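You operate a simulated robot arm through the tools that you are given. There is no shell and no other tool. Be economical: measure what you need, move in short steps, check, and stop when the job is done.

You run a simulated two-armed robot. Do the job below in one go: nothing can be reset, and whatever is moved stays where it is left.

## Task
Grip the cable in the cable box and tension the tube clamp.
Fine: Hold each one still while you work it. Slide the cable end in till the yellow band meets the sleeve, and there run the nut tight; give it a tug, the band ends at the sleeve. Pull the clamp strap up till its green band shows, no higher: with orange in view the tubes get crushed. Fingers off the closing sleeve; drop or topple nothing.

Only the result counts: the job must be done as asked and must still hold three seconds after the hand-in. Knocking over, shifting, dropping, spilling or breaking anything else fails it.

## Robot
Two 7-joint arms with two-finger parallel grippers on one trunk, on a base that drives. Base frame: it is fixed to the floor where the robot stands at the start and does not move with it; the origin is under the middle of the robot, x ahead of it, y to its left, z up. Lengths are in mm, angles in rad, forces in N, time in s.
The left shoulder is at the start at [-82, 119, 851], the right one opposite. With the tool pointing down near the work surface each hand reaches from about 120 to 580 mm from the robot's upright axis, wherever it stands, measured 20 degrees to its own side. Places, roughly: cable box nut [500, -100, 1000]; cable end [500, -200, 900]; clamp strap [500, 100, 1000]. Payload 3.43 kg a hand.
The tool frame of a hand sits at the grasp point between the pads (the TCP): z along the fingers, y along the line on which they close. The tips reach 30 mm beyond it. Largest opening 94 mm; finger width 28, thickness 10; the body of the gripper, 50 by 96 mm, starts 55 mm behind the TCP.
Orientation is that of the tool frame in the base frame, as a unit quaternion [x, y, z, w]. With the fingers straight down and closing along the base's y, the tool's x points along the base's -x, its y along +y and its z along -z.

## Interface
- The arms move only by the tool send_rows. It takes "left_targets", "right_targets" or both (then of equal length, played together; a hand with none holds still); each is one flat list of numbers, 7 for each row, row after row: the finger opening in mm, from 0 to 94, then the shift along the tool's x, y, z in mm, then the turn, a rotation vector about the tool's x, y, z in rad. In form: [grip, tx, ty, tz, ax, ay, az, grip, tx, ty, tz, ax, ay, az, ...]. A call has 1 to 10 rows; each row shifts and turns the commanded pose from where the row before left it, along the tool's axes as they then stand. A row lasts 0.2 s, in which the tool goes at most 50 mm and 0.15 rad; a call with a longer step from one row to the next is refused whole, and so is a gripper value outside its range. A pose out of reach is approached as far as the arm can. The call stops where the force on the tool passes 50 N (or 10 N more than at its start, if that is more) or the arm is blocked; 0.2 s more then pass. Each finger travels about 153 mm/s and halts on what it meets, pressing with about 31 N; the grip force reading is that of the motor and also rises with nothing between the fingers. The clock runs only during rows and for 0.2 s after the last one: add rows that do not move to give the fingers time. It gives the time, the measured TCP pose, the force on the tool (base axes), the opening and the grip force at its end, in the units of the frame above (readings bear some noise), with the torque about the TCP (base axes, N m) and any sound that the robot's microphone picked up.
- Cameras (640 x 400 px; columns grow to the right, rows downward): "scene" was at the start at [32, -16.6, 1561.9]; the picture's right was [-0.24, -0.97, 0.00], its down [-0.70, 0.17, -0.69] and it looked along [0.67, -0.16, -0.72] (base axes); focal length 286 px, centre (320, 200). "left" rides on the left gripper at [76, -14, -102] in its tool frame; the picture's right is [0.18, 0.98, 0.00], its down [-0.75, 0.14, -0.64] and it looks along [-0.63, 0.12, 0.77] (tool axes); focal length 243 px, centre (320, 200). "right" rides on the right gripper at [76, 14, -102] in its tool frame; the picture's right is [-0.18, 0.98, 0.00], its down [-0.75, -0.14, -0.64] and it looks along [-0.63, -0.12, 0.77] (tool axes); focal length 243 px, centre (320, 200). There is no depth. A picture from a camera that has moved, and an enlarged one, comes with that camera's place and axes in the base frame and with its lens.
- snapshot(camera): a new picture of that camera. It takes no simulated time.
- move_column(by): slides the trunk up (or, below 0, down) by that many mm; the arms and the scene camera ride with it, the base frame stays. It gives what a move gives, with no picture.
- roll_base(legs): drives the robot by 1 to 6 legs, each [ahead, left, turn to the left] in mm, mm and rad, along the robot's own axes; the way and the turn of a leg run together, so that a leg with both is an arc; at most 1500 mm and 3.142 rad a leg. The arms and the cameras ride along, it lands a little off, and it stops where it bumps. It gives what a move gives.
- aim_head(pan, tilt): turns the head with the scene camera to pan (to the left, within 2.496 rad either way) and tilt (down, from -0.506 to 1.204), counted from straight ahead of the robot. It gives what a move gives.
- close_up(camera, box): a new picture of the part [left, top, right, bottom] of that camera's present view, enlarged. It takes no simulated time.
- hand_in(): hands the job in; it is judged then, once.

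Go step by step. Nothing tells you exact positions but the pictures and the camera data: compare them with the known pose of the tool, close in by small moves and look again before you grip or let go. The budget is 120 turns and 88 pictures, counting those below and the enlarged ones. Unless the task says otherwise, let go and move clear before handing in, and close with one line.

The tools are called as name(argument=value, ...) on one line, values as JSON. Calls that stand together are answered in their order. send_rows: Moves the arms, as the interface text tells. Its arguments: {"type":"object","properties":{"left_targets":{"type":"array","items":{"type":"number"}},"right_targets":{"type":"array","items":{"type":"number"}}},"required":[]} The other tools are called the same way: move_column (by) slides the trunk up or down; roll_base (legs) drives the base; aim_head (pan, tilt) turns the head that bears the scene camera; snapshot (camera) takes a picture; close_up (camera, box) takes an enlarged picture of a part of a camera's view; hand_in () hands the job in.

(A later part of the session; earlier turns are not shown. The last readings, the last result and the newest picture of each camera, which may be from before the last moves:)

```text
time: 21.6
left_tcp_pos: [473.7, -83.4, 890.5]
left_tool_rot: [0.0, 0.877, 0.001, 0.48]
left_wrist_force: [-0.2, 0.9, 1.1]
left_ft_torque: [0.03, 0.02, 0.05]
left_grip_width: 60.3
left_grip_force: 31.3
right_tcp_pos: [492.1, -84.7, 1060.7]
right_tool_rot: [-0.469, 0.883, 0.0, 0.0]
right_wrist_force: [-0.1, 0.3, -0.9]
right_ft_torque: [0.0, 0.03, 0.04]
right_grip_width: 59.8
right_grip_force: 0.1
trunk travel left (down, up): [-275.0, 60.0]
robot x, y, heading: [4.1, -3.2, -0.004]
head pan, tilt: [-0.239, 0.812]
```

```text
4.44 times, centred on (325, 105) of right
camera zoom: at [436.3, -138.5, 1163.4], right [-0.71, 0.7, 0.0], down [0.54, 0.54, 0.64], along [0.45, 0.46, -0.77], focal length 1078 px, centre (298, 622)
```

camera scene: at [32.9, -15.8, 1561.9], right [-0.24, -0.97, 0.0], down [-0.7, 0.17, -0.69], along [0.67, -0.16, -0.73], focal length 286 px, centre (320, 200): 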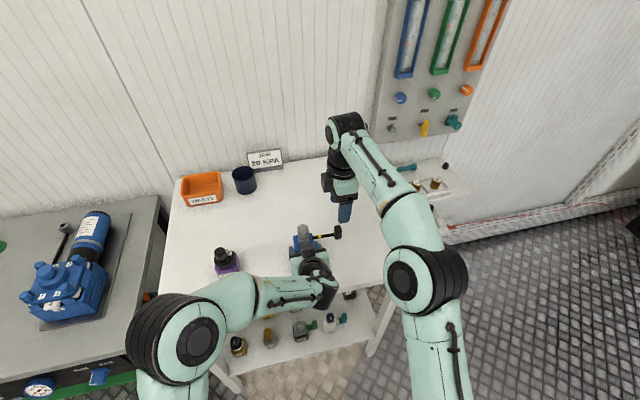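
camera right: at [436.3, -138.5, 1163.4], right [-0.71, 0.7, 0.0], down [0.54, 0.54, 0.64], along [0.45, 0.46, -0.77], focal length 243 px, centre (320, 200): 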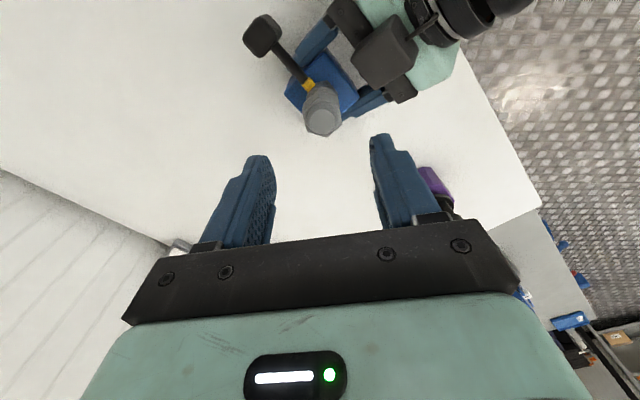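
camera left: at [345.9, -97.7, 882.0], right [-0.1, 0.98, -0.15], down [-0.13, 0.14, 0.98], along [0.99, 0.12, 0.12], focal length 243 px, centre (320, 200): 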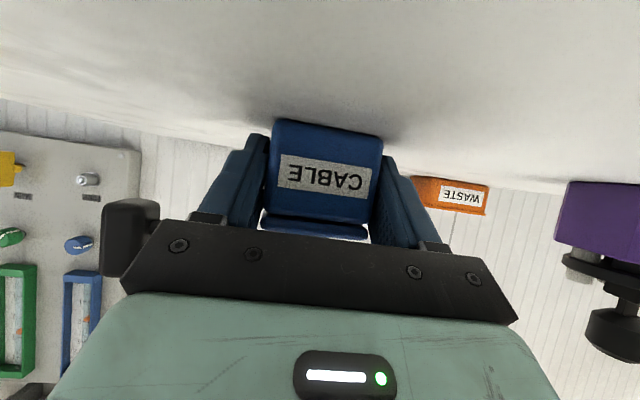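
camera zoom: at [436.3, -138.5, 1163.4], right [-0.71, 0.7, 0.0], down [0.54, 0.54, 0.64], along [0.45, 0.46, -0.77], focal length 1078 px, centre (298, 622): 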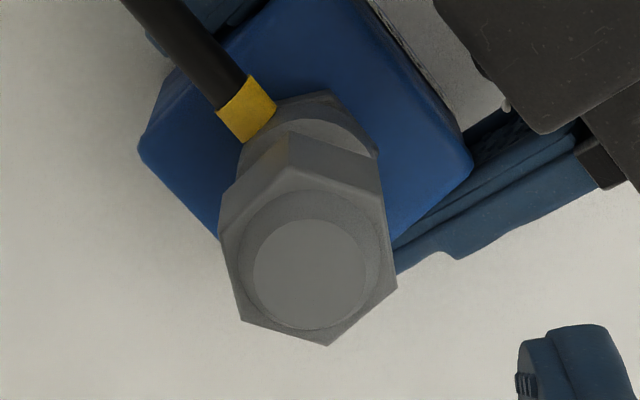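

The nut is centred under the hand within a few mm; the flats need a 0.11 rad correction. I'll correct it and descend so that the tips reach the lower part of the nut.

send_rows(right_targets=[60, 2, 1, 0, 0, 0, -0.11, 60, 0, 0, 30, 0, 0, 0, 60, 0, 0, 30, 0, 0, 0, 60, 0, 0, 18, 0, 0, 0, 60, 0, 0, 0, 0, 0, 0])

snapshot(camera="right")

close_up(camera="scene", box=[285, 210, 335, 250])

```text
time: 22.8
left_tcp_pos: [473.3, -81.9, 888.6]
left_tool_rot: [-0.001, 0.879, 0.001, 0.477]
left_wrist_force: [-1.4, 0.8, 3.4]
left_ft_torque: [-0.05, -0.24, -0.03]
left_grip_width: 59.9
left_grip_force: 31.0
right_tcp_pos: [488.3, -84.8, 989.4]
right_tool_rot: [-0.516, 0.857, -0.001, 0.007]
right_wrist_force: [-1.3, -0.1, 6.1]
right_ft_torque: [0.06, 0.34, 0.04]
right_grip_width: 60.2
right_grip_force: 0.2
trunk travel left (down, up): [-275.0, 60.0]
robot x, y, heading: [0.4, 0.3, -0.004]
head pan, tilt: [-0.239, 0.812]
stopped in row 5 (right hand): the force on the tool passed its limit at 53 N (the readings are from after the stop); the commanded pose is now the measured one
```

```text
48 pictures are left
camera right: at [437.9, -145.5, 1091.3], right [-0.78, 0.62, -0.01], down [0.47, 0.6, 0.65], along [0.41, 0.51, -0.76], focal length 243 px, centre (320, 200)
```

right: 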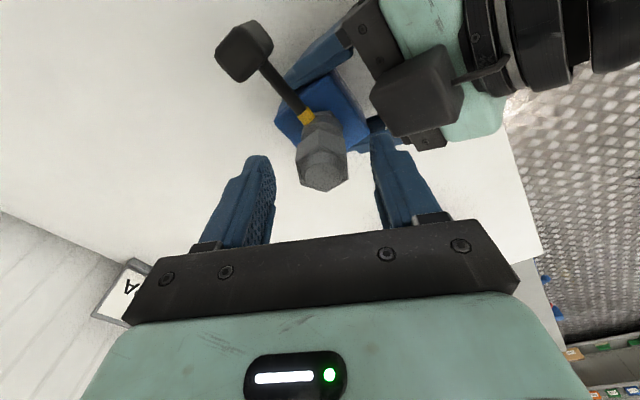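

```text
10.00 times, centred on (310, 230) of scene
camera zoom: at [30.8, -16.5, 1561.8], right [-0.24, -0.97, 0.0], down [-0.7, 0.17, -0.69], along [0.67, -0.16, -0.72], focal length 2860 px, centre (420, -100)
```

zoom: 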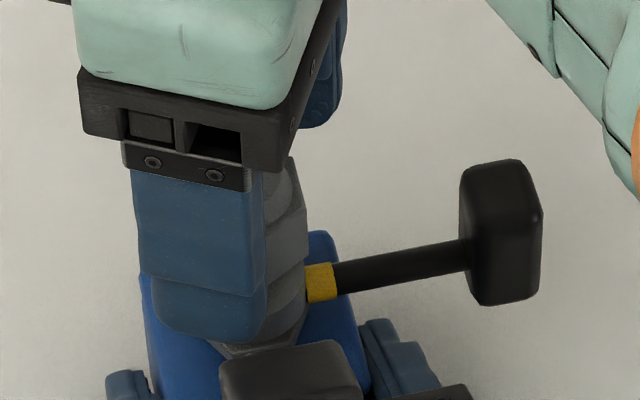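

The right front finger met the block on top of the left gripper. I'll rise, turn the right hand 60° so the fingers close along y, away from that block, and look again.

send_rows(right_targets=[60, 0, 0, -35, -0.0072, 0.012, 0, 60, 0, 0, 0, 0, 0, 0.15, 60, 0, 0, 0, 0, 0, 0.15, 60, 0, 0, 0, 0, 0, 0.15, 60, 0, 0, 0, 0, 0, 0.15, 50, 0, 0, 0, 0, 0, 0.15, 50, 0, 0, 0, 0, 0, 0.15, 50, 0, 0, 0, 0, 0, 0.147, 50, 0, 0, 0, 0, 0, 0])

close_up(camera="right", box=[240, 60, 400, 210])

```text
time: 24.8
left_tcp_pos: [474.0, -81.8, 887.2]
left_tool_rot: [0.0, 0.878, 0.0, 0.478]
left_wrist_force: [1.4, -2.4, 12.8]
left_ft_torque: [-0.01, -0.26, -0.27]
left_grip_width: 59.9
left_grip_force: 30.9
right_tcp_pos: [488.3, -85.1, 1024.4]
right_tool_rot: [-0.018, 1.0, -0.001, 0.0]
right_wrist_force: [-0.5, 0.3, -0.8]
right_ft_torque: [0.05, -0.02, -0.01]
right_grip_width: 50.2
right_grip_force: 0.1
trunk travel left (down, up): [-275.0, 60.0]
robot x, y, heading: [1.5, -2.8, -0.0]
head pan, tilt: [-0.239, 0.812]
```

```text
2.67 times, centred on (320, 135) of right
camera zoom: at [410.5, -72.9, 1126.5], right [0.15, 0.99, 0.0], down [0.76, -0.11, 0.64], along [0.64, -0.1, -0.77], focal length 647 px, centre (320, 373)
```

zoom: 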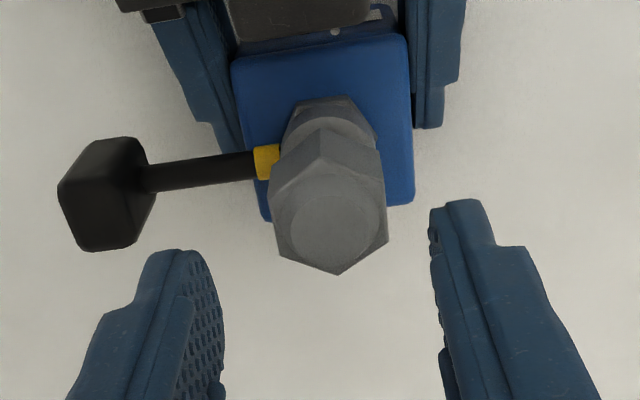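

The flats now line up; the nut is a bit toward -x and +y of the hand. I'll relieve the left hand by 1.5 mm, shift the right, and descend.

send_rows(right_targets=[50, 3, 2.5, 0, 0, 0, -0.03, 50, 0, 0, 15, 0, 0, 0, 50, 0, 0, 15, 0, 0, 0, 50, 0, 0, 12, 0, 0, 0, 50, 0, 0, 0, 0, 0, 0], left_targets=[48, -1.3, 0, -0.8, 0, 0, 0, 48, 0, 0, 0, 0, 0, 0, 48, 0, 0, 0, 0, 0, 0, 48, 0, 0, 0, 0, 0, 0, 48, 0, 0, 0, 0, 0, 0])

snapshot(camera="right")

close_up(camera="scene", box=[285, 210, 335, 250])

```text
time: 26.0
left_tcp_pos: [473.7, -82.7, 887.7]
left_tool_rot: [0.0, 0.879, 0.001, 0.476]
left_wrist_force: [2.1, -1.6, 6.2]
left_ft_torque: [-0.28, -0.1, 0.07]
left_grip_width: 60.0
left_grip_force: 30.9
right_tcp_pos: [485.1, -81.9, 979.8]
right_tool_rot: [-0.034, 0.999, -0.001, 0.0]
right_wrist_force: [0.7, -0.3, -0.5]
right_ft_torque: [0.02, -0.03, 0.03]
right_grip_width: 49.6
right_grip_force: 0.1
trunk travel left (down, up): [-275.0, 60.0]
robot x, y, heading: [4.1, 2.5, 0.003]
head pan, tilt: [-0.239, 0.812]
```

```text
45 pictures are left
camera right: at [407.1, -72.4, 1084.0], right [0.12, 0.99, 0.0], down [0.76, -0.09, 0.64], along [0.64, -0.08, -0.77], focal length 243 px, centre (320, 200)
```

right: 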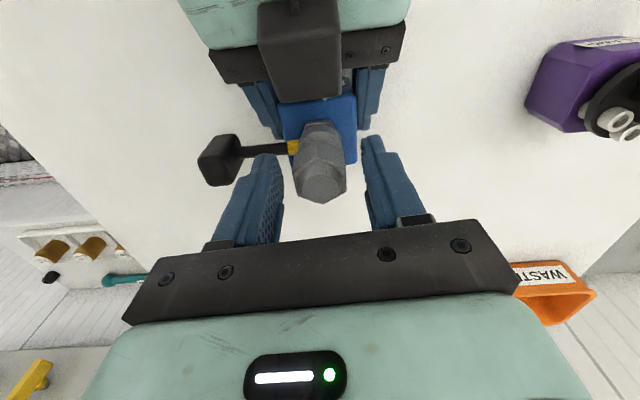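

```text
10.00 times, centred on (310, 230) of scene
camera zoom: at [31.7, -16.9, 1561.8], right [-0.24, -0.97, 0.0], down [-0.7, 0.17, -0.69], along [0.67, -0.16, -0.72], focal length 2860 px, centre (420, -100)
```

zoom: 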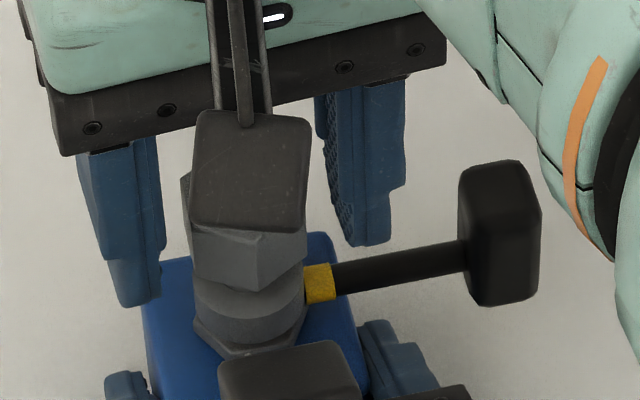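

The nut sits centred between the fingers. I'll close on it.

send_rows(right_targets=[40, 0, 0, 0, 0, 0, 0, 35, 0, 0, 0, 0, 0, 0, 32, 0, 0, 0, 0, 0, 0, 26, 0, 0, 0, 0, 0, 0, 20, 0, 0, 0, 0, 0, 0])

close_up(camera="scene", box=[285, 210, 335, 250])

```text
time: 27.2
left_tcp_pos: [472.7, -82.7, 888.5]
left_tool_rot: [-0.001, 0.879, 0.001, 0.477]
left_wrist_force: [-1.4, 2.4, 2.6]
left_ft_torque: [-0.33, -0.14, -0.01]
left_grip_width: 60.2
left_grip_force: 30.8
right_tcp_pos: [483.6, -82.1, 982.6]
right_tool_rot: [-0.035, 0.999, -0.001, 0.0]
right_wrist_force: [1.4, -2.0, -0.8]
right_ft_torque: [0.02, 0.0, 0.0]
right_grip_width: 28.6
right_grip_force: 31.0
trunk travel left (down, up): [-275.0, 60.0]
robot x, y, heading: [-1.4, -0.2, 0.005]
head pan, tilt: [-0.239, 0.812]
```

```text
10.00 times, centred on (310, 230) of scene
camera zoom: at [31.7, -16.8, 1561.8], right [-0.24, -0.97, 0.0], down [-0.7, 0.17, -0.69], along [0.67, -0.16, -0.72], focal length 2860 px, centre (420, -100)
```

zoom: 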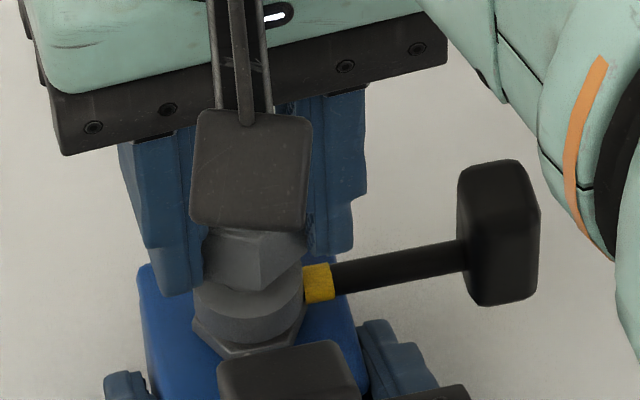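

The nut is gripped at 28.6 mm across the flats with no side load. I'll turn it clockwise by 0.7 rad.

send_rows(right_targets=[20, 0, 0, 0, 0, 0, 0.1, 20, 0, 0, 0, 0, 0, 0.1, 20, 0, 0, 0, 0, 0, 0.1, 20, 0, 0, 0, 0, 0, 0.1, 20, 0, 0, 0, 0, 0, 0.1, 20, 0, 0, 0, 0, 0, 0.1, 20, 0, 0, 0, 0, 0, 0.1])

close_up(camera="scene", box=[285, 210, 335, 250])

```text
time: 28.8
left_tcp_pos: [472.5, -83.1, 888.1]
left_tool_rot: [0.001, 0.879, 0.0, 0.477]
left_wrist_force: [0.0, -6.3, -3.2]
left_ft_torque: [0.58, -0.02, -0.09]
left_grip_width: 59.8
left_grip_force: 30.9
right_tcp_pos: [485.2, -81.9, 982.3]
right_tool_rot: [0.311, 0.95, 0.0, 0.0]
right_wrist_force: [-0.2, 7.5, 6.7]
right_ft_torque: [0.12, 0.03, 0.01]
right_grip_width: 28.8
right_grip_force: 31.2
trunk travel left (down, up): [-275.0, 60.0]
robot x, y, heading: [-0.3, 1.5, -0.002]
head pan, tilt: [-0.239, 0.812]
```

```text
10.00 times, centred on (310, 230) of scene
camera zoom: at [31.9, -16.6, 1561.9], right [-0.24, -0.97, 0.0], down [-0.7, 0.17, -0.69], along [0.67, -0.16, -0.72], focal length 2860 px, centre (420, -100)
```

zoom: 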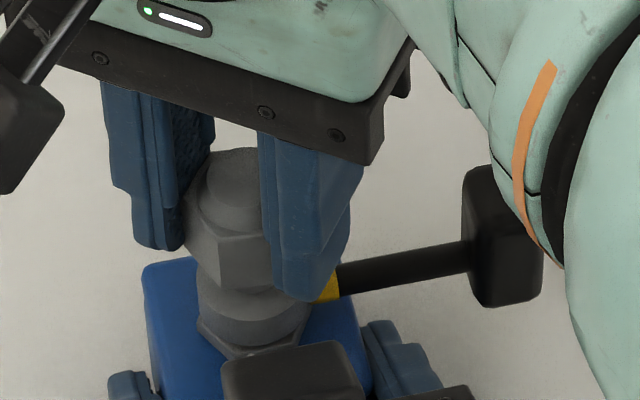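

The nut turned with the hand. I'll open slightly, swing back 60°, and regrip for the next stroke.

send_rows(right_targets=[44, 0, 0, 0, 0, 0, 0, 44, 0, 0, 0, 0, 0, 0, 44, 0, 0, 0, 0, 0, -0.1496, 44, 0, 0, 0, 0, 0, -0.1496, 44, 0, 0, 0, 0, 0, -0.1496, 44, 0, 0, 0, 0, 0, -0.1496, 44, 0, 0, 0, 0, 0, -0.1496, 44, 0, 0, 0, 0, 0, -0.1496, 44, 0, 0, 0, 0, 0, -0.1496, 44, 0, 0, 0, 0, 0, 0])

close_up(camera="scene", box=[285, 210, 335, 250])

snapshot(camera="right")

```text
time: 31.0
left_tcp_pos: [473.3, -82.2, 888.3]
left_tool_rot: [-0.001, 0.879, 0.001, 0.477]
left_wrist_force: [-0.3, 0.1, -1.4]
left_ft_torque: [-0.01, 0.01, 0.0]
left_grip_width: 59.9
left_grip_force: 30.8
right_tcp_pos: [485.3, -82.3, 981.3]
right_tool_rot: [-0.207, 0.978, -0.001, 0.0]
right_wrist_force: [0.2, -0.4, 0.1]
right_ft_torque: [0.03, 0.01, 0.02]
right_grip_width: 43.9
right_grip_force: 0.0
trunk travel left (down, up): [-275.0, 60.0]
robot x, y, heading: [-3.4, -0.3, 0.003]
head pan, tilt: [-0.239, 0.812]
```

```text
10.00 times, centred on (310, 230) of scene
camera zoom: at [32.1, -16.7, 1561.9], right [-0.24, -0.97, 0.0], down [-0.7, 0.17, -0.69], along [0.67, -0.16, -0.72], focal length 2860 px, centre (420, -100)
```

zoom: 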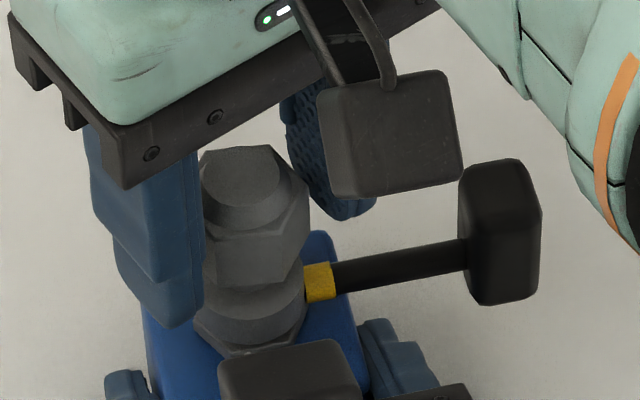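

```text
40 pictures are left
camera right: at [409.5, -99.7, 1083.9], right [-0.23, 0.97, 0.0], down [0.75, 0.18, 0.64], along [0.62, 0.15, -0.77], focal length 243 px, centre (320, 200)
```

right: 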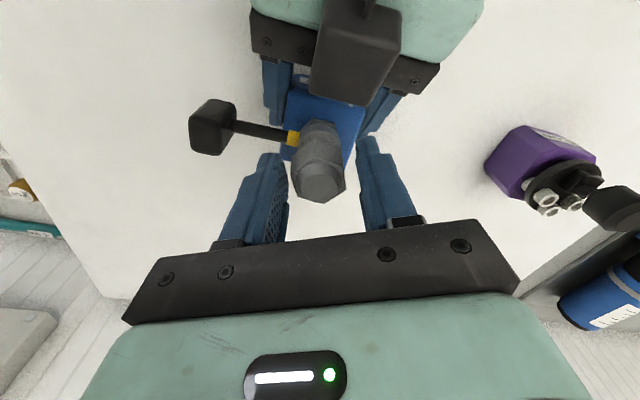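

The nut seems a bit lower now. I'll close and turn 60° clockwise.

send_rows(right_targets=[34, 0, 0, 0, 0, 0, 0, 26, 0, 0, 0, 0, 0, 0, 20, 0, 0, 0, 0, 0, 0, 20, 0, 0, 0, 0, 0, 0.1496, 20, 0, 0, 0, 0, 0, 0.1496, 20, 0, 0, 0, 0, 0, 0.1496, 20, 0, 0, 0, 0, 0, 0.1496, 20, 0, 0, 0, 0, 0, 0.1496, 20, 0, 0, 0, 0, 0, 0.1496, 20, 0, 0, 0, 0, 0, 0.1496])

```text
time: 33.2
left_tcp_pos: [473.5, -82.6, 888.9]
left_tool_rot: [0.0, 0.879, 0.0, 0.476]
left_wrist_force: [-2.5, -4.6, -2.2]
left_ft_torque: [0.45, 0.08, -0.07]
left_grip_width: 59.9
left_grip_force: 30.9
right_tcp_pos: [486.8, -81.9, 981.8]
right_tool_rot: [0.312, 0.95, 0.0, -0.001]
right_wrist_force: [1.5, 4.7, 0.5]
right_ft_torque: [0.07, -0.21, -0.01]
right_grip_width: 28.7
right_grip_force: 31.0
trunk travel left (down, up): [-275.0, 60.0]
robot x, y, heading: [0.4, 1.6, -0.005]
head pan, tilt: [-0.239, 0.812]
```

send_rows(right_targets=[44, 0, 0, 0, 0, 0, 0, 44, 0, 0, 0, 0, 0, 0, 44, 0, 0, 0, 0, 0, -0.1496, 44, 0, 0, 0, 0, 0, -0.1496, 44, 0, 0, 0, 0, 0, -0.1496, 44, 0, 0, 0, 0, 0, -0.1496, 44, 0, 0, 0, 0, 0, -0.1496, 44, 0, 0, 0, 0, 0, -0.1496, 44, 0, 0, 0, 0, 0, -0.1496, 44, 0, 0, 0, 0, 0, 0])

close_up(camera="scene", box=[285, 210, 335, 250])

```text
time: 35.4
left_tcp_pos: [474.1, -82.3, 888.5]
left_tool_rot: [-0.002, 0.879, 0.002, 0.476]
left_wrist_force: [0.7, 0.7, -0.9]
left_ft_torque: [0.02, 0.04, 0.01]
left_grip_width: 59.9
left_grip_force: 30.9
right_tcp_pos: [486.1, -81.8, 981.7]
right_tool_rot: [-0.206, 0.978, -0.002, 0.0]
right_wrist_force: [-0.4, 1.2, -0.5]
right_ft_torque: [0.03, 0.0, -0.01]
right_grip_width: 44.1
right_grip_force: 0.1
trunk travel left (down, up): [-275.0, 60.0]
robot x, y, heading: [0.3, -3.3, -0.001]
head pan, tilt: [-0.239, 0.812]
```

```text
10.00 times, centred on (310, 230) of scene
camera zoom: at [32.1, -16.7, 1561.9], right [-0.24, -0.97, 0.0], down [-0.7, 0.17, -0.69], along [0.67, -0.16, -0.72], focal length 2860 px, centre (420, -100)
```

zoom: 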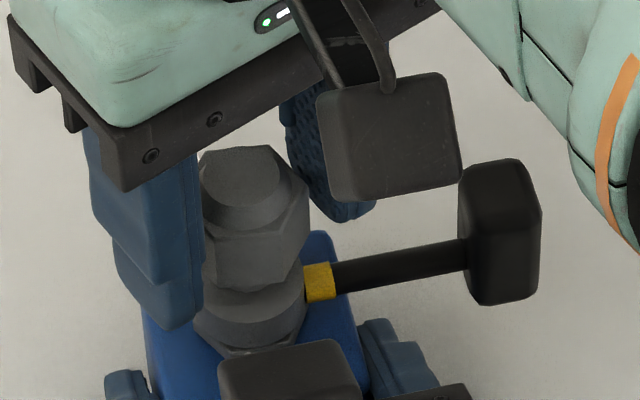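

The nut keeps sinking slowly toward the collar. I'll continue with more strokes.

send_rows(right_targets=[34, 0, 0, 0, 0, 0, 0, 26, 0, 0, 0, 0, 0, 0, 20, 0, 0, 0, 0, 0, 0, 20, 0, 0, 0, 0, 0, 0.1496, 20, 0, 0, 0, 0, 0, 0.1496, 20, 0, 0, 0, 0, 0, 0.1496, 20, 0, 0, 0, 0, 0, 0.1496, 20, 0, 0, 0, 0, 0, 0.1496, 20, 0, 0, 0, 0, 0, 0.1496, 20, 0, 0, 0, 0, 0, 0.1496])

send_rows(right_targets=[44, 0, 0, 0, 0, 0, 0, 44, 0, 0, 0, 0, 0, 0, 44, 0, 0, 0, 0, 0, -0.1496, 44, 0, 0, 0, 0, 0, -0.1496, 44, 0, 0, 0, 0, 0, -0.1496, 44, 0, 0, 0, 0, 0, -0.1496, 44, 0, 0, 0, 0, 0, -0.1496, 44, 0, 0, 0, 0, 0, -0.1496, 44, 0, 0, 0, 0, 0, -0.1496, 44, 0, 0, 0, 0, 0, 0])

send_rows(right_targets=[34, 0, 0, 0, 0, 0, 0, 26, 0, 0, 0, 0, 0, 0, 20, 0, 0, 0, 0, 0, 0, 20, 0, 0, 0, 0, 0, 0.1496, 20, 0, 0, 0, 0, 0, 0.1496, 20, 0, 0, 0, 0, 0, 0.1496, 20, 0, 0, 0, 0, 0, 0.1496, 20, 0, 0, 0, 0, 0, 0.1496, 20, 0, 0, 0, 0, 0, 0.1496, 20, 0, 0, 0, 0, 0, 0.1496])

close_up(camera="scene", box=[285, 210, 335, 250])

```text
time: 37.6
left_tcp_pos: [473.6, -83.5, 888.5]
left_tool_rot: [0.0, 0.879, 0.0, 0.476]
left_wrist_force: [-4.6, -1.7, -0.8]
left_ft_torque: [0.16, -0.23, -0.04]
left_grip_width: 60.0
left_grip_force: 31.0
right_tcp_pos: [485.2, -80.2, 980.4]
right_tool_rot: [0.311, 0.95, 0.0, -0.001]
right_wrist_force: [3.6, 1.9, 0.5]
right_ft_torque: [-0.01, -0.14, 0.03]
right_grip_width: 28.8
right_grip_force: 31.2
trunk travel left (down, up): [-275.0, 60.0]
robot x, y, heading: [-2.2, -2.1, 0.001]
head pan, tilt: [-0.239, 0.812]
```

```text
time: 39.8
left_tcp_pos: [472.8, -81.8, 888.1]
left_tool_rot: [-0.001, 0.879, 0.0, 0.477]
left_wrist_force: [0.5, 0.0, -1.1]
left_ft_torque: [0.0, 0.03, -0.01]
left_grip_width: 59.8
left_grip_force: 30.4
right_tcp_pos: [485.8, -81.1, 980.4]
right_tool_rot: [-0.207, 0.978, -0.001, 0.0]
right_wrist_force: [-0.6, 0.0, -0.7]
right_ft_torque: [-0.04, 0.02, 0.02]
right_grip_width: 44.0
right_grip_force: 0.0
trunk travel left (down, up): [-275.0, 60.0]
robot x, y, heading: [-0.7, 1.7, 0.003]
head pan, tilt: [-0.239, 0.812]
```

```text
time: 42.0
left_tcp_pos: [473.6, -83.7, 889.8]
left_tool_rot: [0.001, 0.879, 0.0, 0.477]
left_wrist_force: [-13.9, -2.3, 8.8]
left_ft_torque: [0.28, -0.69, 0.0]
left_grip_width: 60.2
left_grip_force: 30.6
right_tcp_pos: [486.0, -81.0, 980.9]
right_tool_rot: [0.311, 0.95, 0.0, 0.001]
right_wrist_force: [14.7, 2.7, -8.7]
right_ft_torque: [-0.03, -0.71, 0.02]
right_grip_width: 28.6
right_grip_force: 30.8
trunk travel left (down, up): [-275.0, 60.0]
robot x, y, heading: [-3.0, -4.1, -0.002]
head pan, tilt: [-0.239, 0.812]
```

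```text
10.00 times, centred on (310, 230) of scene
camera zoom: at [32.2, -16.7, 1561.9], right [-0.24, -0.97, 0.0], down [-0.7, 0.17, -0.69], along [0.67, -0.16, -0.72], focal length 2860 px, centre (420, -100)
```

zoom: 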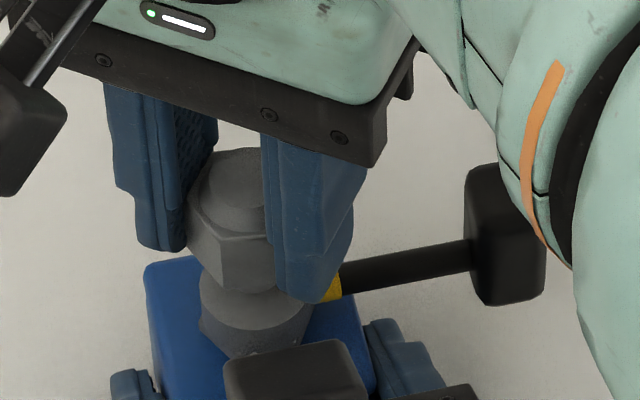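

The collar has come down toward the hex base, and the nut pulls down about 9 N. I'll open, swing back, shift the hand 2 mm down and 1.5 mm to +x, and check.

send_rows(right_targets=[44, 0, 0, 0, 0, 0, 0, 44, 0, 0, 0, 0, 0, 0, 44, 0, 0, 0, 0, 0, -0.1496, 44, 0, 0, 0, 0, 0, -0.1496, 44, 0, 0, 0, 0, 0, -0.1496, 44, 0, 0, 0, 0, 0, -0.1496, 44, 0, 0, 0, 0, 0, -0.1496, 44, 0, 0, 0, 0, 0, -0.1496, 44, 0, 0, 0, 0, 0, -0.1496, 44, -1.4, 0.6, 2, 0, 0, 0])

close_up(camera="scene", box=[295, 220, 325, 245])

close_up(camera="right", box=[260, 90, 380, 220])

```text
time: 44.2
left_tcp_pos: [473.8, -81.5, 888.3]
left_tool_rot: [-0.002, 0.879, 0.002, 0.477]
left_wrist_force: [-0.2, -0.2, -1.5]
left_ft_torque: [-0.03, 0.0, 0.0]
left_grip_width: 60.0
left_grip_force: 30.4
right_tcp_pos: [487.8, -81.8, 980.2]
right_tool_rot: [-0.207, 0.978, 0.0, -0.001]
right_wrist_force: [0.2, 0.1, 0.4]
right_ft_torque: [0.02, -0.02, 0.03]
right_grip_width: 43.9
right_grip_force: 0.0
trunk travel left (down, up): [-275.0, 60.0]
robot x, y, heading: [-2.5, -0.4, -0.002]
head pan, tilt: [-0.239, 0.812]
```

```text
16.00 times, centred on (310, 232) of scene
camera zoom: at [32.2, -16.7, 1561.9], right [-0.24, -0.97, 0.0], down [-0.7, 0.17, -0.69], along [0.67, -0.16, -0.72], focal length 4576 px, centre (480, -320)
```

zoom: 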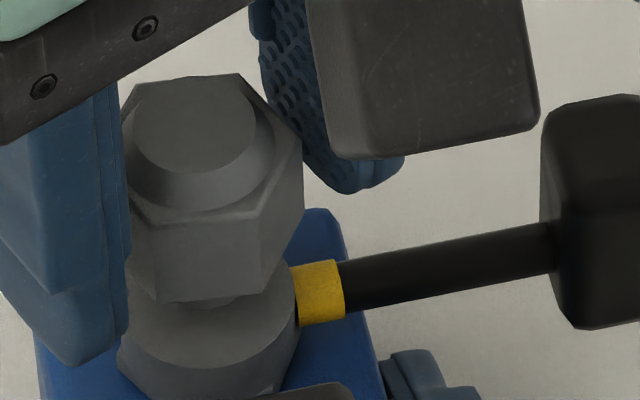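

```text
3.08 times, centred on (320, 155) of right
camera zoom: at [411.1, -98.9, 1082.0], right [-0.23, 0.97, 0.0], down [0.75, 0.18, 0.64], along [0.62, 0.15, -0.77], focal length 746 px, centre (320, 338)
```

zoom: 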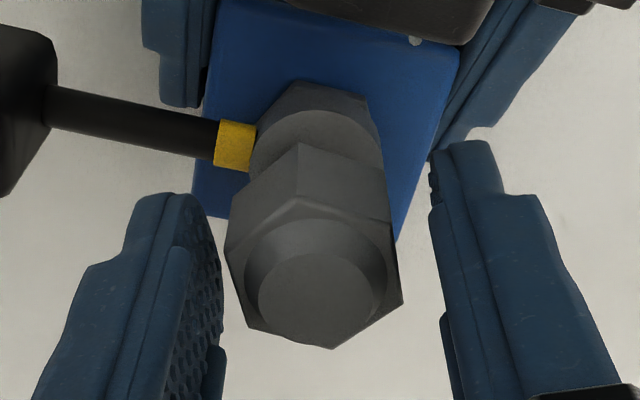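

The band is still at the sleeve edge and the collar is descending. More strokes now.

send_rows(right_targets=[34, 0, 0, 0, 0, 0, 0, 26, 0, 0, 0, 0, 0, 0, 20, 0, 0, 0, 0, 0, 0, 20, 0, 0, 0, 0, 0, 0.1496, 20, 0, 0, 0, 0, 0, 0.1496, 20, 0, 0, 0, 0, 0, 0.1496, 20, 0, 0, 0, 0, 0, 0.1496, 20, 0, 0, 0, 0, 0, 0.1496, 20, 0, 0, 0, 0, 0, 0.1496, 20, 0, 0, 0, 0, 0, 0.1496])

send_rows(right_targets=[44, 0, 0, 0, 0, 0, 0, 44, 0, 0, 0, 0, 0, 0, 44, 0, 0, 0, 0, 0, -0.1496, 44, 0, 0, 0, 0, 0, -0.1496, 44, 0, 0, 0, 0, 0, -0.1496, 44, 0, 0, 0, 0, 0, -0.1496, 44, 0, 0, 0, 0, 0, -0.1496, 44, 0, 0, 0, 0, 0, -0.1496, 44, 0, 0, 0, 0, 0, -0.1496, 44, 0, 0, 0, 0, 0, 0])

send_rows(right_targets=[34, 0, 0, 0, 0, 0, 0, 26, 0, 0, 0, 0, 0, 0, 20, 0, 0, 0, 0, 0, 0, 20, 0, 0, 0, 0, 0, 0.1496, 20, 0, 0, 0, 0, 0, 0.1496, 20, 0, 0, 0, 0, 0, 0.1496, 20, 0, 0, 0, 0, 0, 0.1496, 20, 0, 0, 0, 0, 0, 0.1496, 20, 0, 0, 0, 0, 0, 0.1496, 20, 0, 0, 0, 0, 0, 0.1496])

close_up(camera="scene", box=[285, 210, 335, 250])

```text
time: 46.4
left_tcp_pos: [473.9, -82.3, 889.2]
left_tool_rot: [-0.002, 0.88, 0.002, 0.475]
left_wrist_force: [3.0, 5.3, -2.4]
left_ft_torque: [-0.4, 0.15, -0.47]
left_grip_width: 60.1
left_grip_force: 30.6
right_tcp_pos: [487.2, -80.6, 978.9]
right_tool_rot: [0.311, 0.95, -0.001, 0.0]
right_wrist_force: [-2.0, -4.3, 3.3]
right_ft_torque: [-0.06, 0.07, 0.52]
right_grip_width: 33.0
right_grip_force: 31.2
trunk travel left (down, up): [-275.0, 60.0]
robot x, y, heading: [-1.9, -2.4, 0.005]
head pan, tilt: [-0.239, 0.812]
```

```text
time: 48.6
left_tcp_pos: [474.4, -83.1, 887.9]
left_tool_rot: [-0.001, 0.879, 0.001, 0.477]
left_wrist_force: [0.1, -0.7, -1.6]
left_ft_torque: [0.02, 0.03, 0.06]
left_grip_width: 60.1
left_grip_force: 31.2
right_tcp_pos: [488.1, -82.4, 979.0]
right_tool_rot: [-0.207, 0.978, 0.0, 0.0]
right_wrist_force: [-0.4, 0.0, -0.5]
right_ft_torque: [-0.01, 0.02, 0.03]
right_grip_width: 44.2
right_grip_force: 0.0
trunk travel left (down, up): [-275.0, 60.0]
robot x, y, heading: [-0.8, -0.6, 0.005]
head pan, tilt: [-0.239, 0.812]
```

```text
time: 50.8
left_tcp_pos: [473.7, -82.5, 888.0]
left_tool_rot: [-0.002, 0.879, 0.001, 0.476]
left_wrist_force: [1.1, 4.7, -1.3]
left_ft_torque: [-0.45, 0.14, -0.48]
left_grip_width: 60.0
left_grip_force: 30.7
right_tcp_pos: [486.2, -81.7, 980.5]
right_tool_rot: [0.311, 0.95, -0.001, 0.0]
right_wrist_force: [-1.8, -4.7, 0.5]
right_ft_torque: [-0.04, 0.04, 0.52]
right_grip_width: 32.7
right_grip_force: 31.0
trunk travel left (down, up): [-275.0, 60.0]
robot x, y, heading: [0.3, -2.4, -0.0]
head pan, tilt: [-0.239, 0.812]
```

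```text
10.00 times, centred on (310, 230) of scene
camera zoom: at [32.2, -16.7, 1561.9], right [-0.24, -0.97, 0.0], down [-0.7, 0.17, -0.69], along [0.67, -0.16, -0.72], focal length 2860 px, centre (420, -100)
```

zoom: 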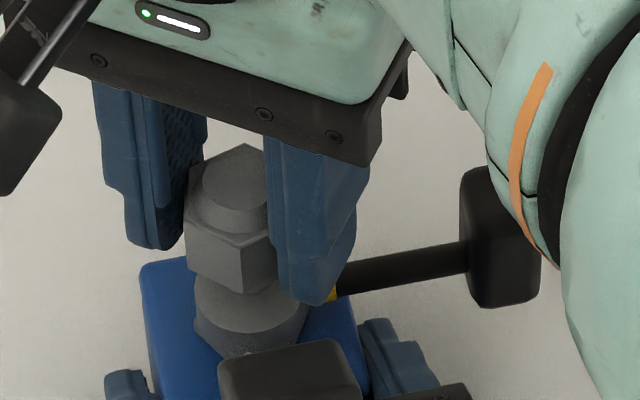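

Torque rose to 0.5 N m and the fingers slip round the hex, so the nut seems tight. I'll open, rise and inspect.

send_rows(right_targets=[46, 0, 0, 0, 0, 0, 0, 46, 0, 0, 0, 0, 0, 0, 46, 0, 0, -40, 0, 0, 0, 46, 0, 0, -20, 0, 0, -0.14, 46, 0, 0, 0, 0, 0, -0.15, 46, 0, 0, 0, 0, 0, -0.15, 46, 0, 0, 0, 0, 0, -0.15, 46, 0, 0, 0, 0, 0, 0])

close_up(camera="scene", box=[293, 220, 323, 245])

close_up(camera="right", box=[260, 50, 380, 180])

```text
time: 52.6
left_tcp_pos: [473.0, -81.2, 888.6]
left_tool_rot: [-0.001, 0.879, 0.0, 0.476]
left_wrist_force: [0.4, -0.1, -1.0]
left_ft_torque: [0.04, 0.03, 0.01]
left_grip_width: 59.7
left_grip_force: 30.9
right_tcp_pos: [485.8, -81.6, 1039.7]
right_tool_rot: [0.02, 1.0, -0.001, 0.0]
right_wrist_force: [0.0, -0.7, -0.3]
right_ft_torque: [0.01, 0.0, -0.01]
right_grip_width: 46.0
right_grip_force: 0.0
trunk travel left (down, up): [-275.0, 60.0]
robot x, y, heading: [1.8, -1.4, 0.001]
head pan, tilt: [-0.239, 0.812]
```

```text
16.00 times, centred on (308, 232) of scene
camera zoom: at [32.1, -16.7, 1561.9], right [-0.24, -0.97, 0.0], down [-0.7, 0.17, -0.69], along [0.67, -0.16, -0.72], focal length 4576 px, centre (512, -320)
```

zoom: 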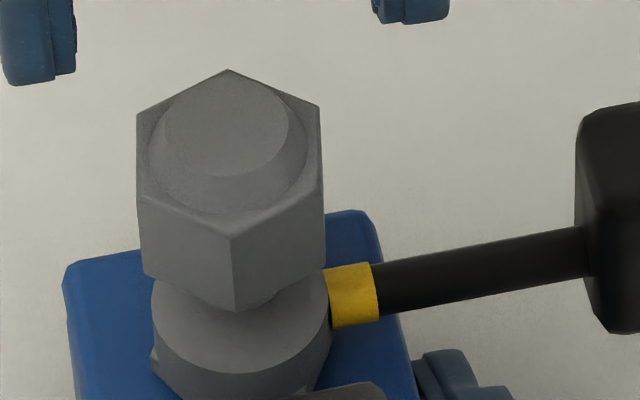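

```text
3.08 times, centred on (320, 115) of right
camera zoom: at [409.6, -64.3, 1141.9], right [0.22, 0.97, 0.0], down [0.75, -0.17, 0.64], along [0.63, -0.14, -0.77], focal length 746 px, centre (320, 462)
```

zoom: 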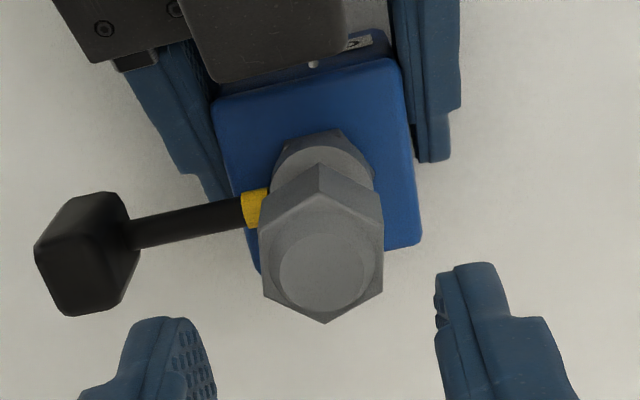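

The nut now sits with a flat near −12°. I'll regrip aligned to that flat to test how tight it is.

send_rows(right_targets=[46, 0, 0, 0, 0, 0, 0.1, 46, 0, 0, 30, 0, 0, 0.07, 46, 0, 0, 30, 0, 0, 0, 36, 0, 0, 0, 0, 0, 0, 30, 0, 0, 0, 0, 0, 0, 20, 0, 0, 0, 0, 0, 0, 20, 0, 0, 0, 0, 0, 0])

send_rows(right_targets=[20, 0, 0, 0, 0, 0, 0.06, 20, 0, 0, 0, 0, 0, 0.06])

send_rows(right_targets=[20, 0, 0, 0, 0, 0, 0.06, 20, 0, 0, 0, 0, 0, 0.06])

```text
time: 54.2
left_tcp_pos: [473.3, -82.8, 887.5]
left_tool_rot: [0.001, 0.879, -0.002, 0.476]
left_wrist_force: [-4.7, -3.2, -2.6]
left_ft_torque: [-0.03, -0.08, -0.08]
left_grip_width: 59.8
left_grip_force: 30.6
right_tcp_pos: [485.3, -83.6, 977.9]
right_tool_rot: [0.105, 0.994, 0.0, 0.001]
right_wrist_force: [3.3, 3.3, 2.6]
right_ft_torque: [0.37, -0.19, 0.07]
right_grip_width: 28.9
right_grip_force: 31.0
trunk travel left (down, up): [-275.0, 60.0]
robot x, y, heading: [5.2, -0.8, -0.001]
head pan, tilt: [-0.239, 0.812]
```

```text
time: 54.8
left_tcp_pos: [473.8, -82.1, 887.5]
left_tool_rot: [0.0, 0.879, 0.001, 0.477]
left_wrist_force: [-3.9, -0.9, -2.0]
left_ft_torque: [-0.02, -0.15, -1.02]
left_grip_width: 60.3
left_grip_force: 31.1
right_tcp_pos: [484.9, -82.2, 977.1]
right_tool_rot: [0.165, 0.986, -0.001, 0.0]
right_wrist_force: [3.2, 0.8, -0.1]
right_ft_torque: [0.11, -0.18, 0.96]
right_grip_width: 29.0
right_grip_force: 31.0
trunk travel left (down, up): [-275.0, 60.0]
robot x, y, heading: [-1.3, -0.5, -0.003]
head pan, tilt: [-0.239, 0.812]
```

```text
time: 55.4
left_tcp_pos: [474.6, -80.4, 888.9]
left_tool_rot: [-0.001, 0.879, 0.001, 0.477]
left_wrist_force: [0.2, -2.0, -0.3]
left_ft_torque: [-0.06, 0.03, -0.77]
left_grip_width: 60.2
left_grip_force: 31.1
right_tcp_pos: [485.6, -82.8, 978.4]
right_tool_rot: [0.226, 0.974, -0.001, -0.001]
right_wrist_force: [-0.5, 0.9, 0.2]
right_ft_torque: [0.2, 0.07, 0.77]
right_grip_width: 31.0
right_grip_force: 31.3
trunk travel left (down, up): [-275.0, 60.0]
robot x, y, heading: [-1.2, -5.4, 0.001]
head pan, tilt: [-0.239, 0.812]
```

Torque reached about 0.96 N m before slipping. I'll open and check whether the nut moved.

send_rows(right_targets=[46, 0, 0, 0, 0, 0, 0, 46, 0, 0, 0, 0, 0, 0, 46, 0, 0, -40, 0, 0, 0, 46, 0, 0, -20, 0, 0, 0, 46, 0, 0, 0, 0, 0, 0])

close_up(camera="scene", box=[293, 220, 323, 245])

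```text
time: 56.6
left_tcp_pos: [473.6, -82.7, 889.0]
left_tool_rot: [0.0, 0.879, 0.0, 0.477]
left_wrist_force: [1.0, -0.6, -0.7]
left_ft_torque: [0.04, 0.05, 0.0]
left_grip_width: 60.3
left_grip_force: 31.0
right_tcp_pos: [485.8, -82.0, 1039.0]
right_tool_rot: [0.224, 0.975, -0.001, 0.0]
right_wrist_force: [-0.1, -0.1, 0.3]
right_ft_torque: [-0.01, 0.02, -0.01]
right_grip_width: 46.1
right_grip_force: 0.1
trunk travel left (down, up): [-275.0, 60.0]
robot x, y, heading: [-0.0, 3.1, 0.001]
head pan, tilt: [-0.239, 0.812]
```

```text
16.00 times, centred on (308, 232) of scene
camera zoom: at [32.2, -16.8, 1561.8], right [-0.24, -0.97, 0.0], down [-0.7, 0.17, -0.69], along [0.67, -0.16, -0.72], focal length 4576 px, centre (512, -320)
```

zoom: 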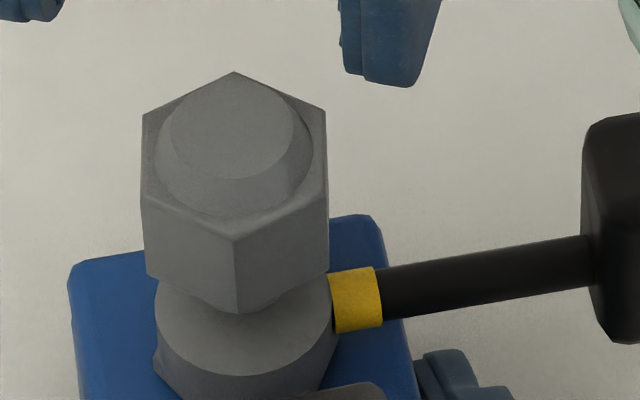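

The nut did not turn further, so it is tight. Now for the tug: I'll bring the right hand back over the handle, turned to 90°.

send_rows(right_targets=[60, -15.3, -31.5, -10, 0, 0, 0, 60, -15.3, -31.5, -10, 0, 0, 0, 60, 0, 0, 0, 0, 0, -0.1445, 60, 0, 0, 0, 0, 0, -0.1445, 60, 0, 0, 0, 0, 0, -0.1445, 60, 0, 0, 0, 0, 0, -0.1445, 60, 0, 0, 0, 0, 0, -0.1445, 60, 0, 0, 0, 0, 0, -0.1445, 60, 0, 0, 0, 0, 0, -0.1445, 60, 0, 0, 0, 0, 0, -0.1445])

send_rows(right_targets=[60, 0, 0, 0, 0, 0, -0.1445, 60, 0, 0, 0, 0, 0, -0.1445, 60, 0, 0, 0, 0, 0, -0.1445, 60, 0, 0, 0, 0, 0, -0.1445, 60, 0, 0, 0, 0, 0, -0.1445, 60, 0, 0, 0, 0, 0, -0.1445, 60, 0, 0, 0, 0, 0, 0])

close_up(camera="right", box=[240, 60, 400, 210])

```text
time: 58.8
left_tcp_pos: [473.3, -82.5, 887.5]
left_tool_rot: [-0.001, 0.879, 0.0, 0.477]
left_wrist_force: [-0.9, 0.3, -1.4]
left_ft_torque: [0.03, 0.02, -0.02]
left_grip_width: 60.2
left_grip_force: 30.4
right_tcp_pos: [488.0, -151.8, 1060.5]
right_tool_rot: [-0.346, 0.938, 0.001, 0.0]
right_wrist_force: [-1.3, 1.6, 0.1]
right_ft_torque: [0.02, 0.0, 0.04]
right_grip_width: 59.9
right_grip_force: 0.1
trunk travel left (down, up): [-275.0, 60.0]
robot x, y, heading: [-1.1, 1.5, 0.002]
head pan, tilt: [-0.239, 0.812]
```

```text
time: 60.4
left_tcp_pos: [473.7, -82.2, 888.8]
left_tool_rot: [-0.001, 0.879, 0.001, 0.477]
left_wrist_force: [-1.0, -0.3, -1.6]
left_ft_torque: [0.09, 0.01, 0.0]
left_grip_width: 60.2
left_grip_force: 30.7
right_tcp_pos: [487.6, -151.4, 1059.1]
right_tool_rot: [0.708, -0.707, 0.0, 0.001]
right_wrist_force: [0.3, -0.5, -0.1]
right_ft_torque: [-0.02, 0.02, 0.01]
right_grip_width: 60.0
right_grip_force: 0.0
trunk travel left (down, up): [-275.0, 60.0]
robot x, y, heading: [-1.6, -0.5, -0.002]
head pan, tilt: [-0.239, 0.812]
```

```text
2.67 times, centred on (320, 135) of right
camera zoom: at [472.1, -226.9, 1161.6], right [-0.98, 0.18, 0.0], down [0.14, 0.75, 0.64], along [0.12, 0.63, -0.77], focal length 647 px, centre (320, 373)
```

zoom: 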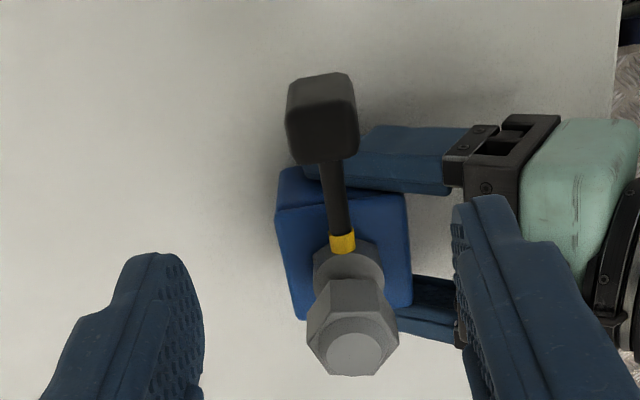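

send_rows(right_targets=[60, 0, 1, 40, 0, 0, 0, 60, 0, 0, 40, 0, 0, 0, 60, 0, 0, 38, 0, 0, 0, 45, 0, 0, 0, 0, 0, 0, 34, 0, 0, 0, 0, 0, 0, 28, 0, 0, 0, 0, 0, 0, 22, 0, 0, 0, 0, 0, 0, 15, 0, 0, 0, 0, 0, 0])

```text
time: 62.2
left_tcp_pos: [473.5, -82.7, 887.1]
left_tool_rot: [0.0, 0.879, 0.0, 0.476]
left_wrist_force: [-2.0, 0.8, 0.9]
left_ft_torque: [-0.14, 0.1, -0.28]
left_grip_width: 60.2
left_grip_force: 30.6
right_tcp_pos: [485.6, -152.9, 941.9]
right_tool_rot: [0.707, -0.707, 0.001, 0.0]
right_wrist_force: [2.0, -0.2, -0.7]
right_ft_torque: [0.03, -0.26, 0.12]
right_grip_width: 26.1
right_grip_force: 31.0
trunk travel left (down, up): [-275.0, 60.0]
robot x, y, heading: [-0.5, 3.4, -0.002]
head pan, tilt: [-0.239, 0.812]
```

Gripped. I'll tug it gently away from the box in small steps.

send_rows(right_targets=[15, 1, 0, 0, 0, 0, 0, 15, 1, 0, 0, 0, 0, 0])

close_up(camera="scene", box=[293, 220, 323, 245])

```text
time: 62.8
left_tcp_pos: [474.4, -81.3, 887.8]
left_tool_rot: [0.0, 0.88, 0.0, 0.476]
left_wrist_force: [-0.4, -0.6, 0.1]
left_ft_torque: [0.03, 0.22, -0.3]
left_grip_width: 59.9
left_grip_force: 31.1
right_tcp_pos: [484.8, -152.5, 943.5]
right_tool_rot: [0.708, -0.707, 0.0, 0.0]
right_wrist_force: [1.4, 1.2, -0.3]
right_ft_torque: [-0.09, -0.24, 0.2]
right_grip_width: 26.1
right_grip_force: 31.2
trunk travel left (down, up): [-275.0, 60.0]
robot x, y, heading: [-1.1, -0.1, -0.005]
head pan, tilt: [-0.239, 0.812]
```

```text
16.00 times, centred on (308, 232) of scene
camera zoom: at [32.2, -16.8, 1561.9], right [-0.24, -0.97, 0.0], down [-0.7, 0.17, -0.69], along [0.67, -0.16, -0.72], focal length 4576 px, centre (512, -320)
```

zoom: 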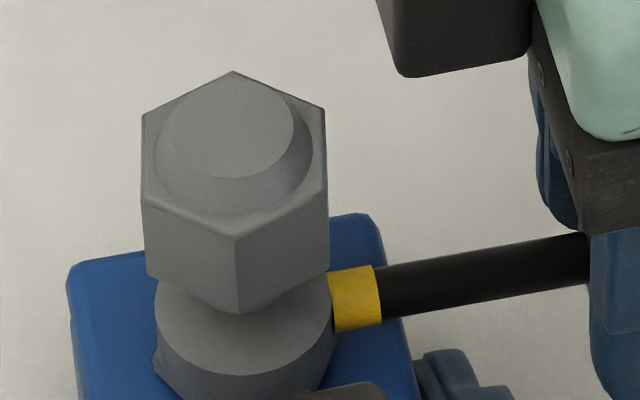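

send_rows(right_targets=[15, 1.5, 0, 0, 0, 0, 0, 15, 1.5, 0, 0, 0, 0, 0, 15, 1, 0, 0, 0, 0, 0])

close_up(camera="scene", box=[293, 220, 323, 245])

```text
time: 63.6
left_tcp_pos: [473.6, -83.5, 888.7]
left_tool_rot: [0.0, 0.879, -0.001, 0.476]
left_wrist_force: [3.4, -9.1, -2.0]
left_ft_torque: [0.48, 0.23, -0.2]
left_grip_width: 60.1
left_grip_force: 31.1
right_tcp_pos: [485.5, -157.3, 942.4]
right_tool_rot: [0.708, -0.706, -0.002, 0.0]
right_wrist_force: [-3.2, 9.3, 1.8]
right_ft_torque: [0.12, -0.04, 0.31]
right_grip_width: 26.4
right_grip_force: 31.2
trunk travel left (down, up): [-275.0, 60.0]
robot x, y, heading: [-0.9, -0.2, -0.002]
head pan, tilt: [-0.239, 0.812]
```

```text
16.00 times, centred on (308, 232) of scene
camera zoom: at [32.2, -16.8, 1561.9], right [-0.24, -0.97, 0.0], down [-0.7, 0.17, -0.69], along [0.67, -0.16, -0.72], focal length 4576 px, centre (512, -320)
```

zoom: 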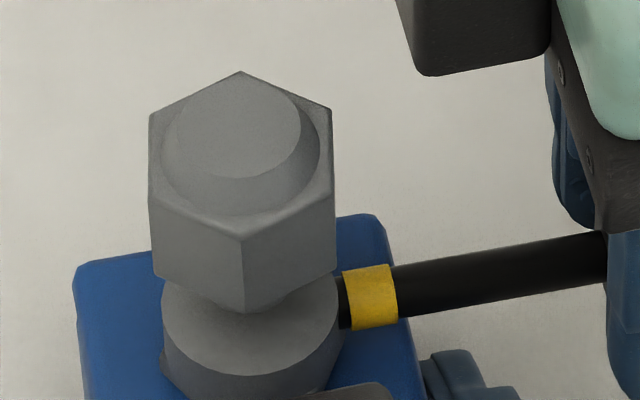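

The cable crept out about 1.5 mm at 9 N. I'll pull 1.5 mm more to learn whether it is firm now or slipping.

send_rows(right_targets=[15, 1.5, 0, 0, 0, 0, 0, 15, 0, 0, 0, 0, 0, 0])

close_up(camera="scene", box=[293, 220, 323, 245])

```text
time: 64.2
left_tcp_pos: [473.6, -82.5, 887.6]
left_tool_rot: [0.0, 0.879, 0.0, 0.476]
left_wrist_force: [6.9, -15.6, -5.1]
left_ft_torque: [0.63, 0.52, -0.02]
left_grip_width: 60.1
left_grip_force: 31.2
right_tcp_pos: [485.0, -157.0, 942.6]
right_tool_rot: [0.708, -0.706, -0.001, -0.001]
right_wrist_force: [-7.6, 16.3, 4.3]
right_ft_torque: [0.51, -0.07, 0.39]
right_grip_width: 26.1
right_grip_force: 31.0
trunk travel left (down, up): [-275.0, 60.0]
robot x, y, heading: [1.1, 0.2, -0.002]
head pan, tilt: [-0.239, 0.812]
```

```text
16.00 times, centred on (308, 232) of scene
camera zoom: at [32.1, -16.8, 1561.9], right [-0.24, -0.97, 0.0], down [-0.7, 0.17, -0.69], along [0.67, -0.16, -0.72], focal length 4576 px, centre (512, -320)
```

zoom: 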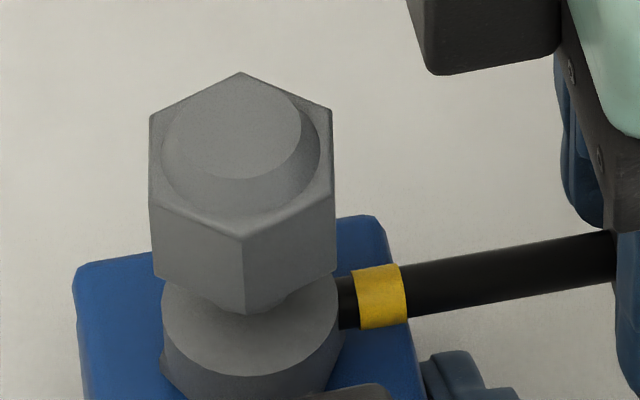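

It slid another 1.5 mm at 16 N. One more small pull to see whether it comes to a stop.

send_rows(right_targets=[15, 1.5, 0, 0, 0, 0, 0, 15, 0, 0, 0, 0, 0, 0])

close_up(camera="scene", box=[293, 220, 323, 245])

```text
time: 64.8
left_tcp_pos: [473.1, -83.4, 888.2]
left_tool_rot: [0.001, 0.879, 0.0, 0.476]
left_wrist_force: [5.1, -18.6, -5.4]
left_ft_torque: [0.88, 0.49, -0.05]
left_grip_width: 59.9
left_grip_force: 31.0
right_tcp_pos: [485.4, -158.8, 942.2]
right_tool_rot: [0.707, -0.707, -0.001, -0.001]
right_wrist_force: [-7.3, 18.4, 5.8]
right_ft_torque: [0.46, -0.04, 0.28]
right_grip_width: 26.5
right_grip_force: 30.5
trunk travel left (down, up): [-275.0, 60.0]
robot x, y, heading: [-0.9, 5.0, -0.003]
head pan, tilt: [-0.239, 0.812]
```

```text
16.00 times, centred on (308, 232) of scene
camera zoom: at [32.1, -16.8, 1561.9], right [-0.24, -0.97, 0.0], down [-0.7, 0.17, -0.69], along [0.67, -0.16, -0.72], focal length 4576 px, centre (512, -320)
```

zoom: 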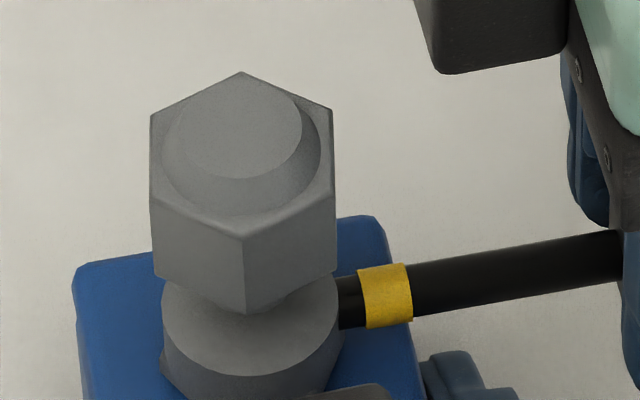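

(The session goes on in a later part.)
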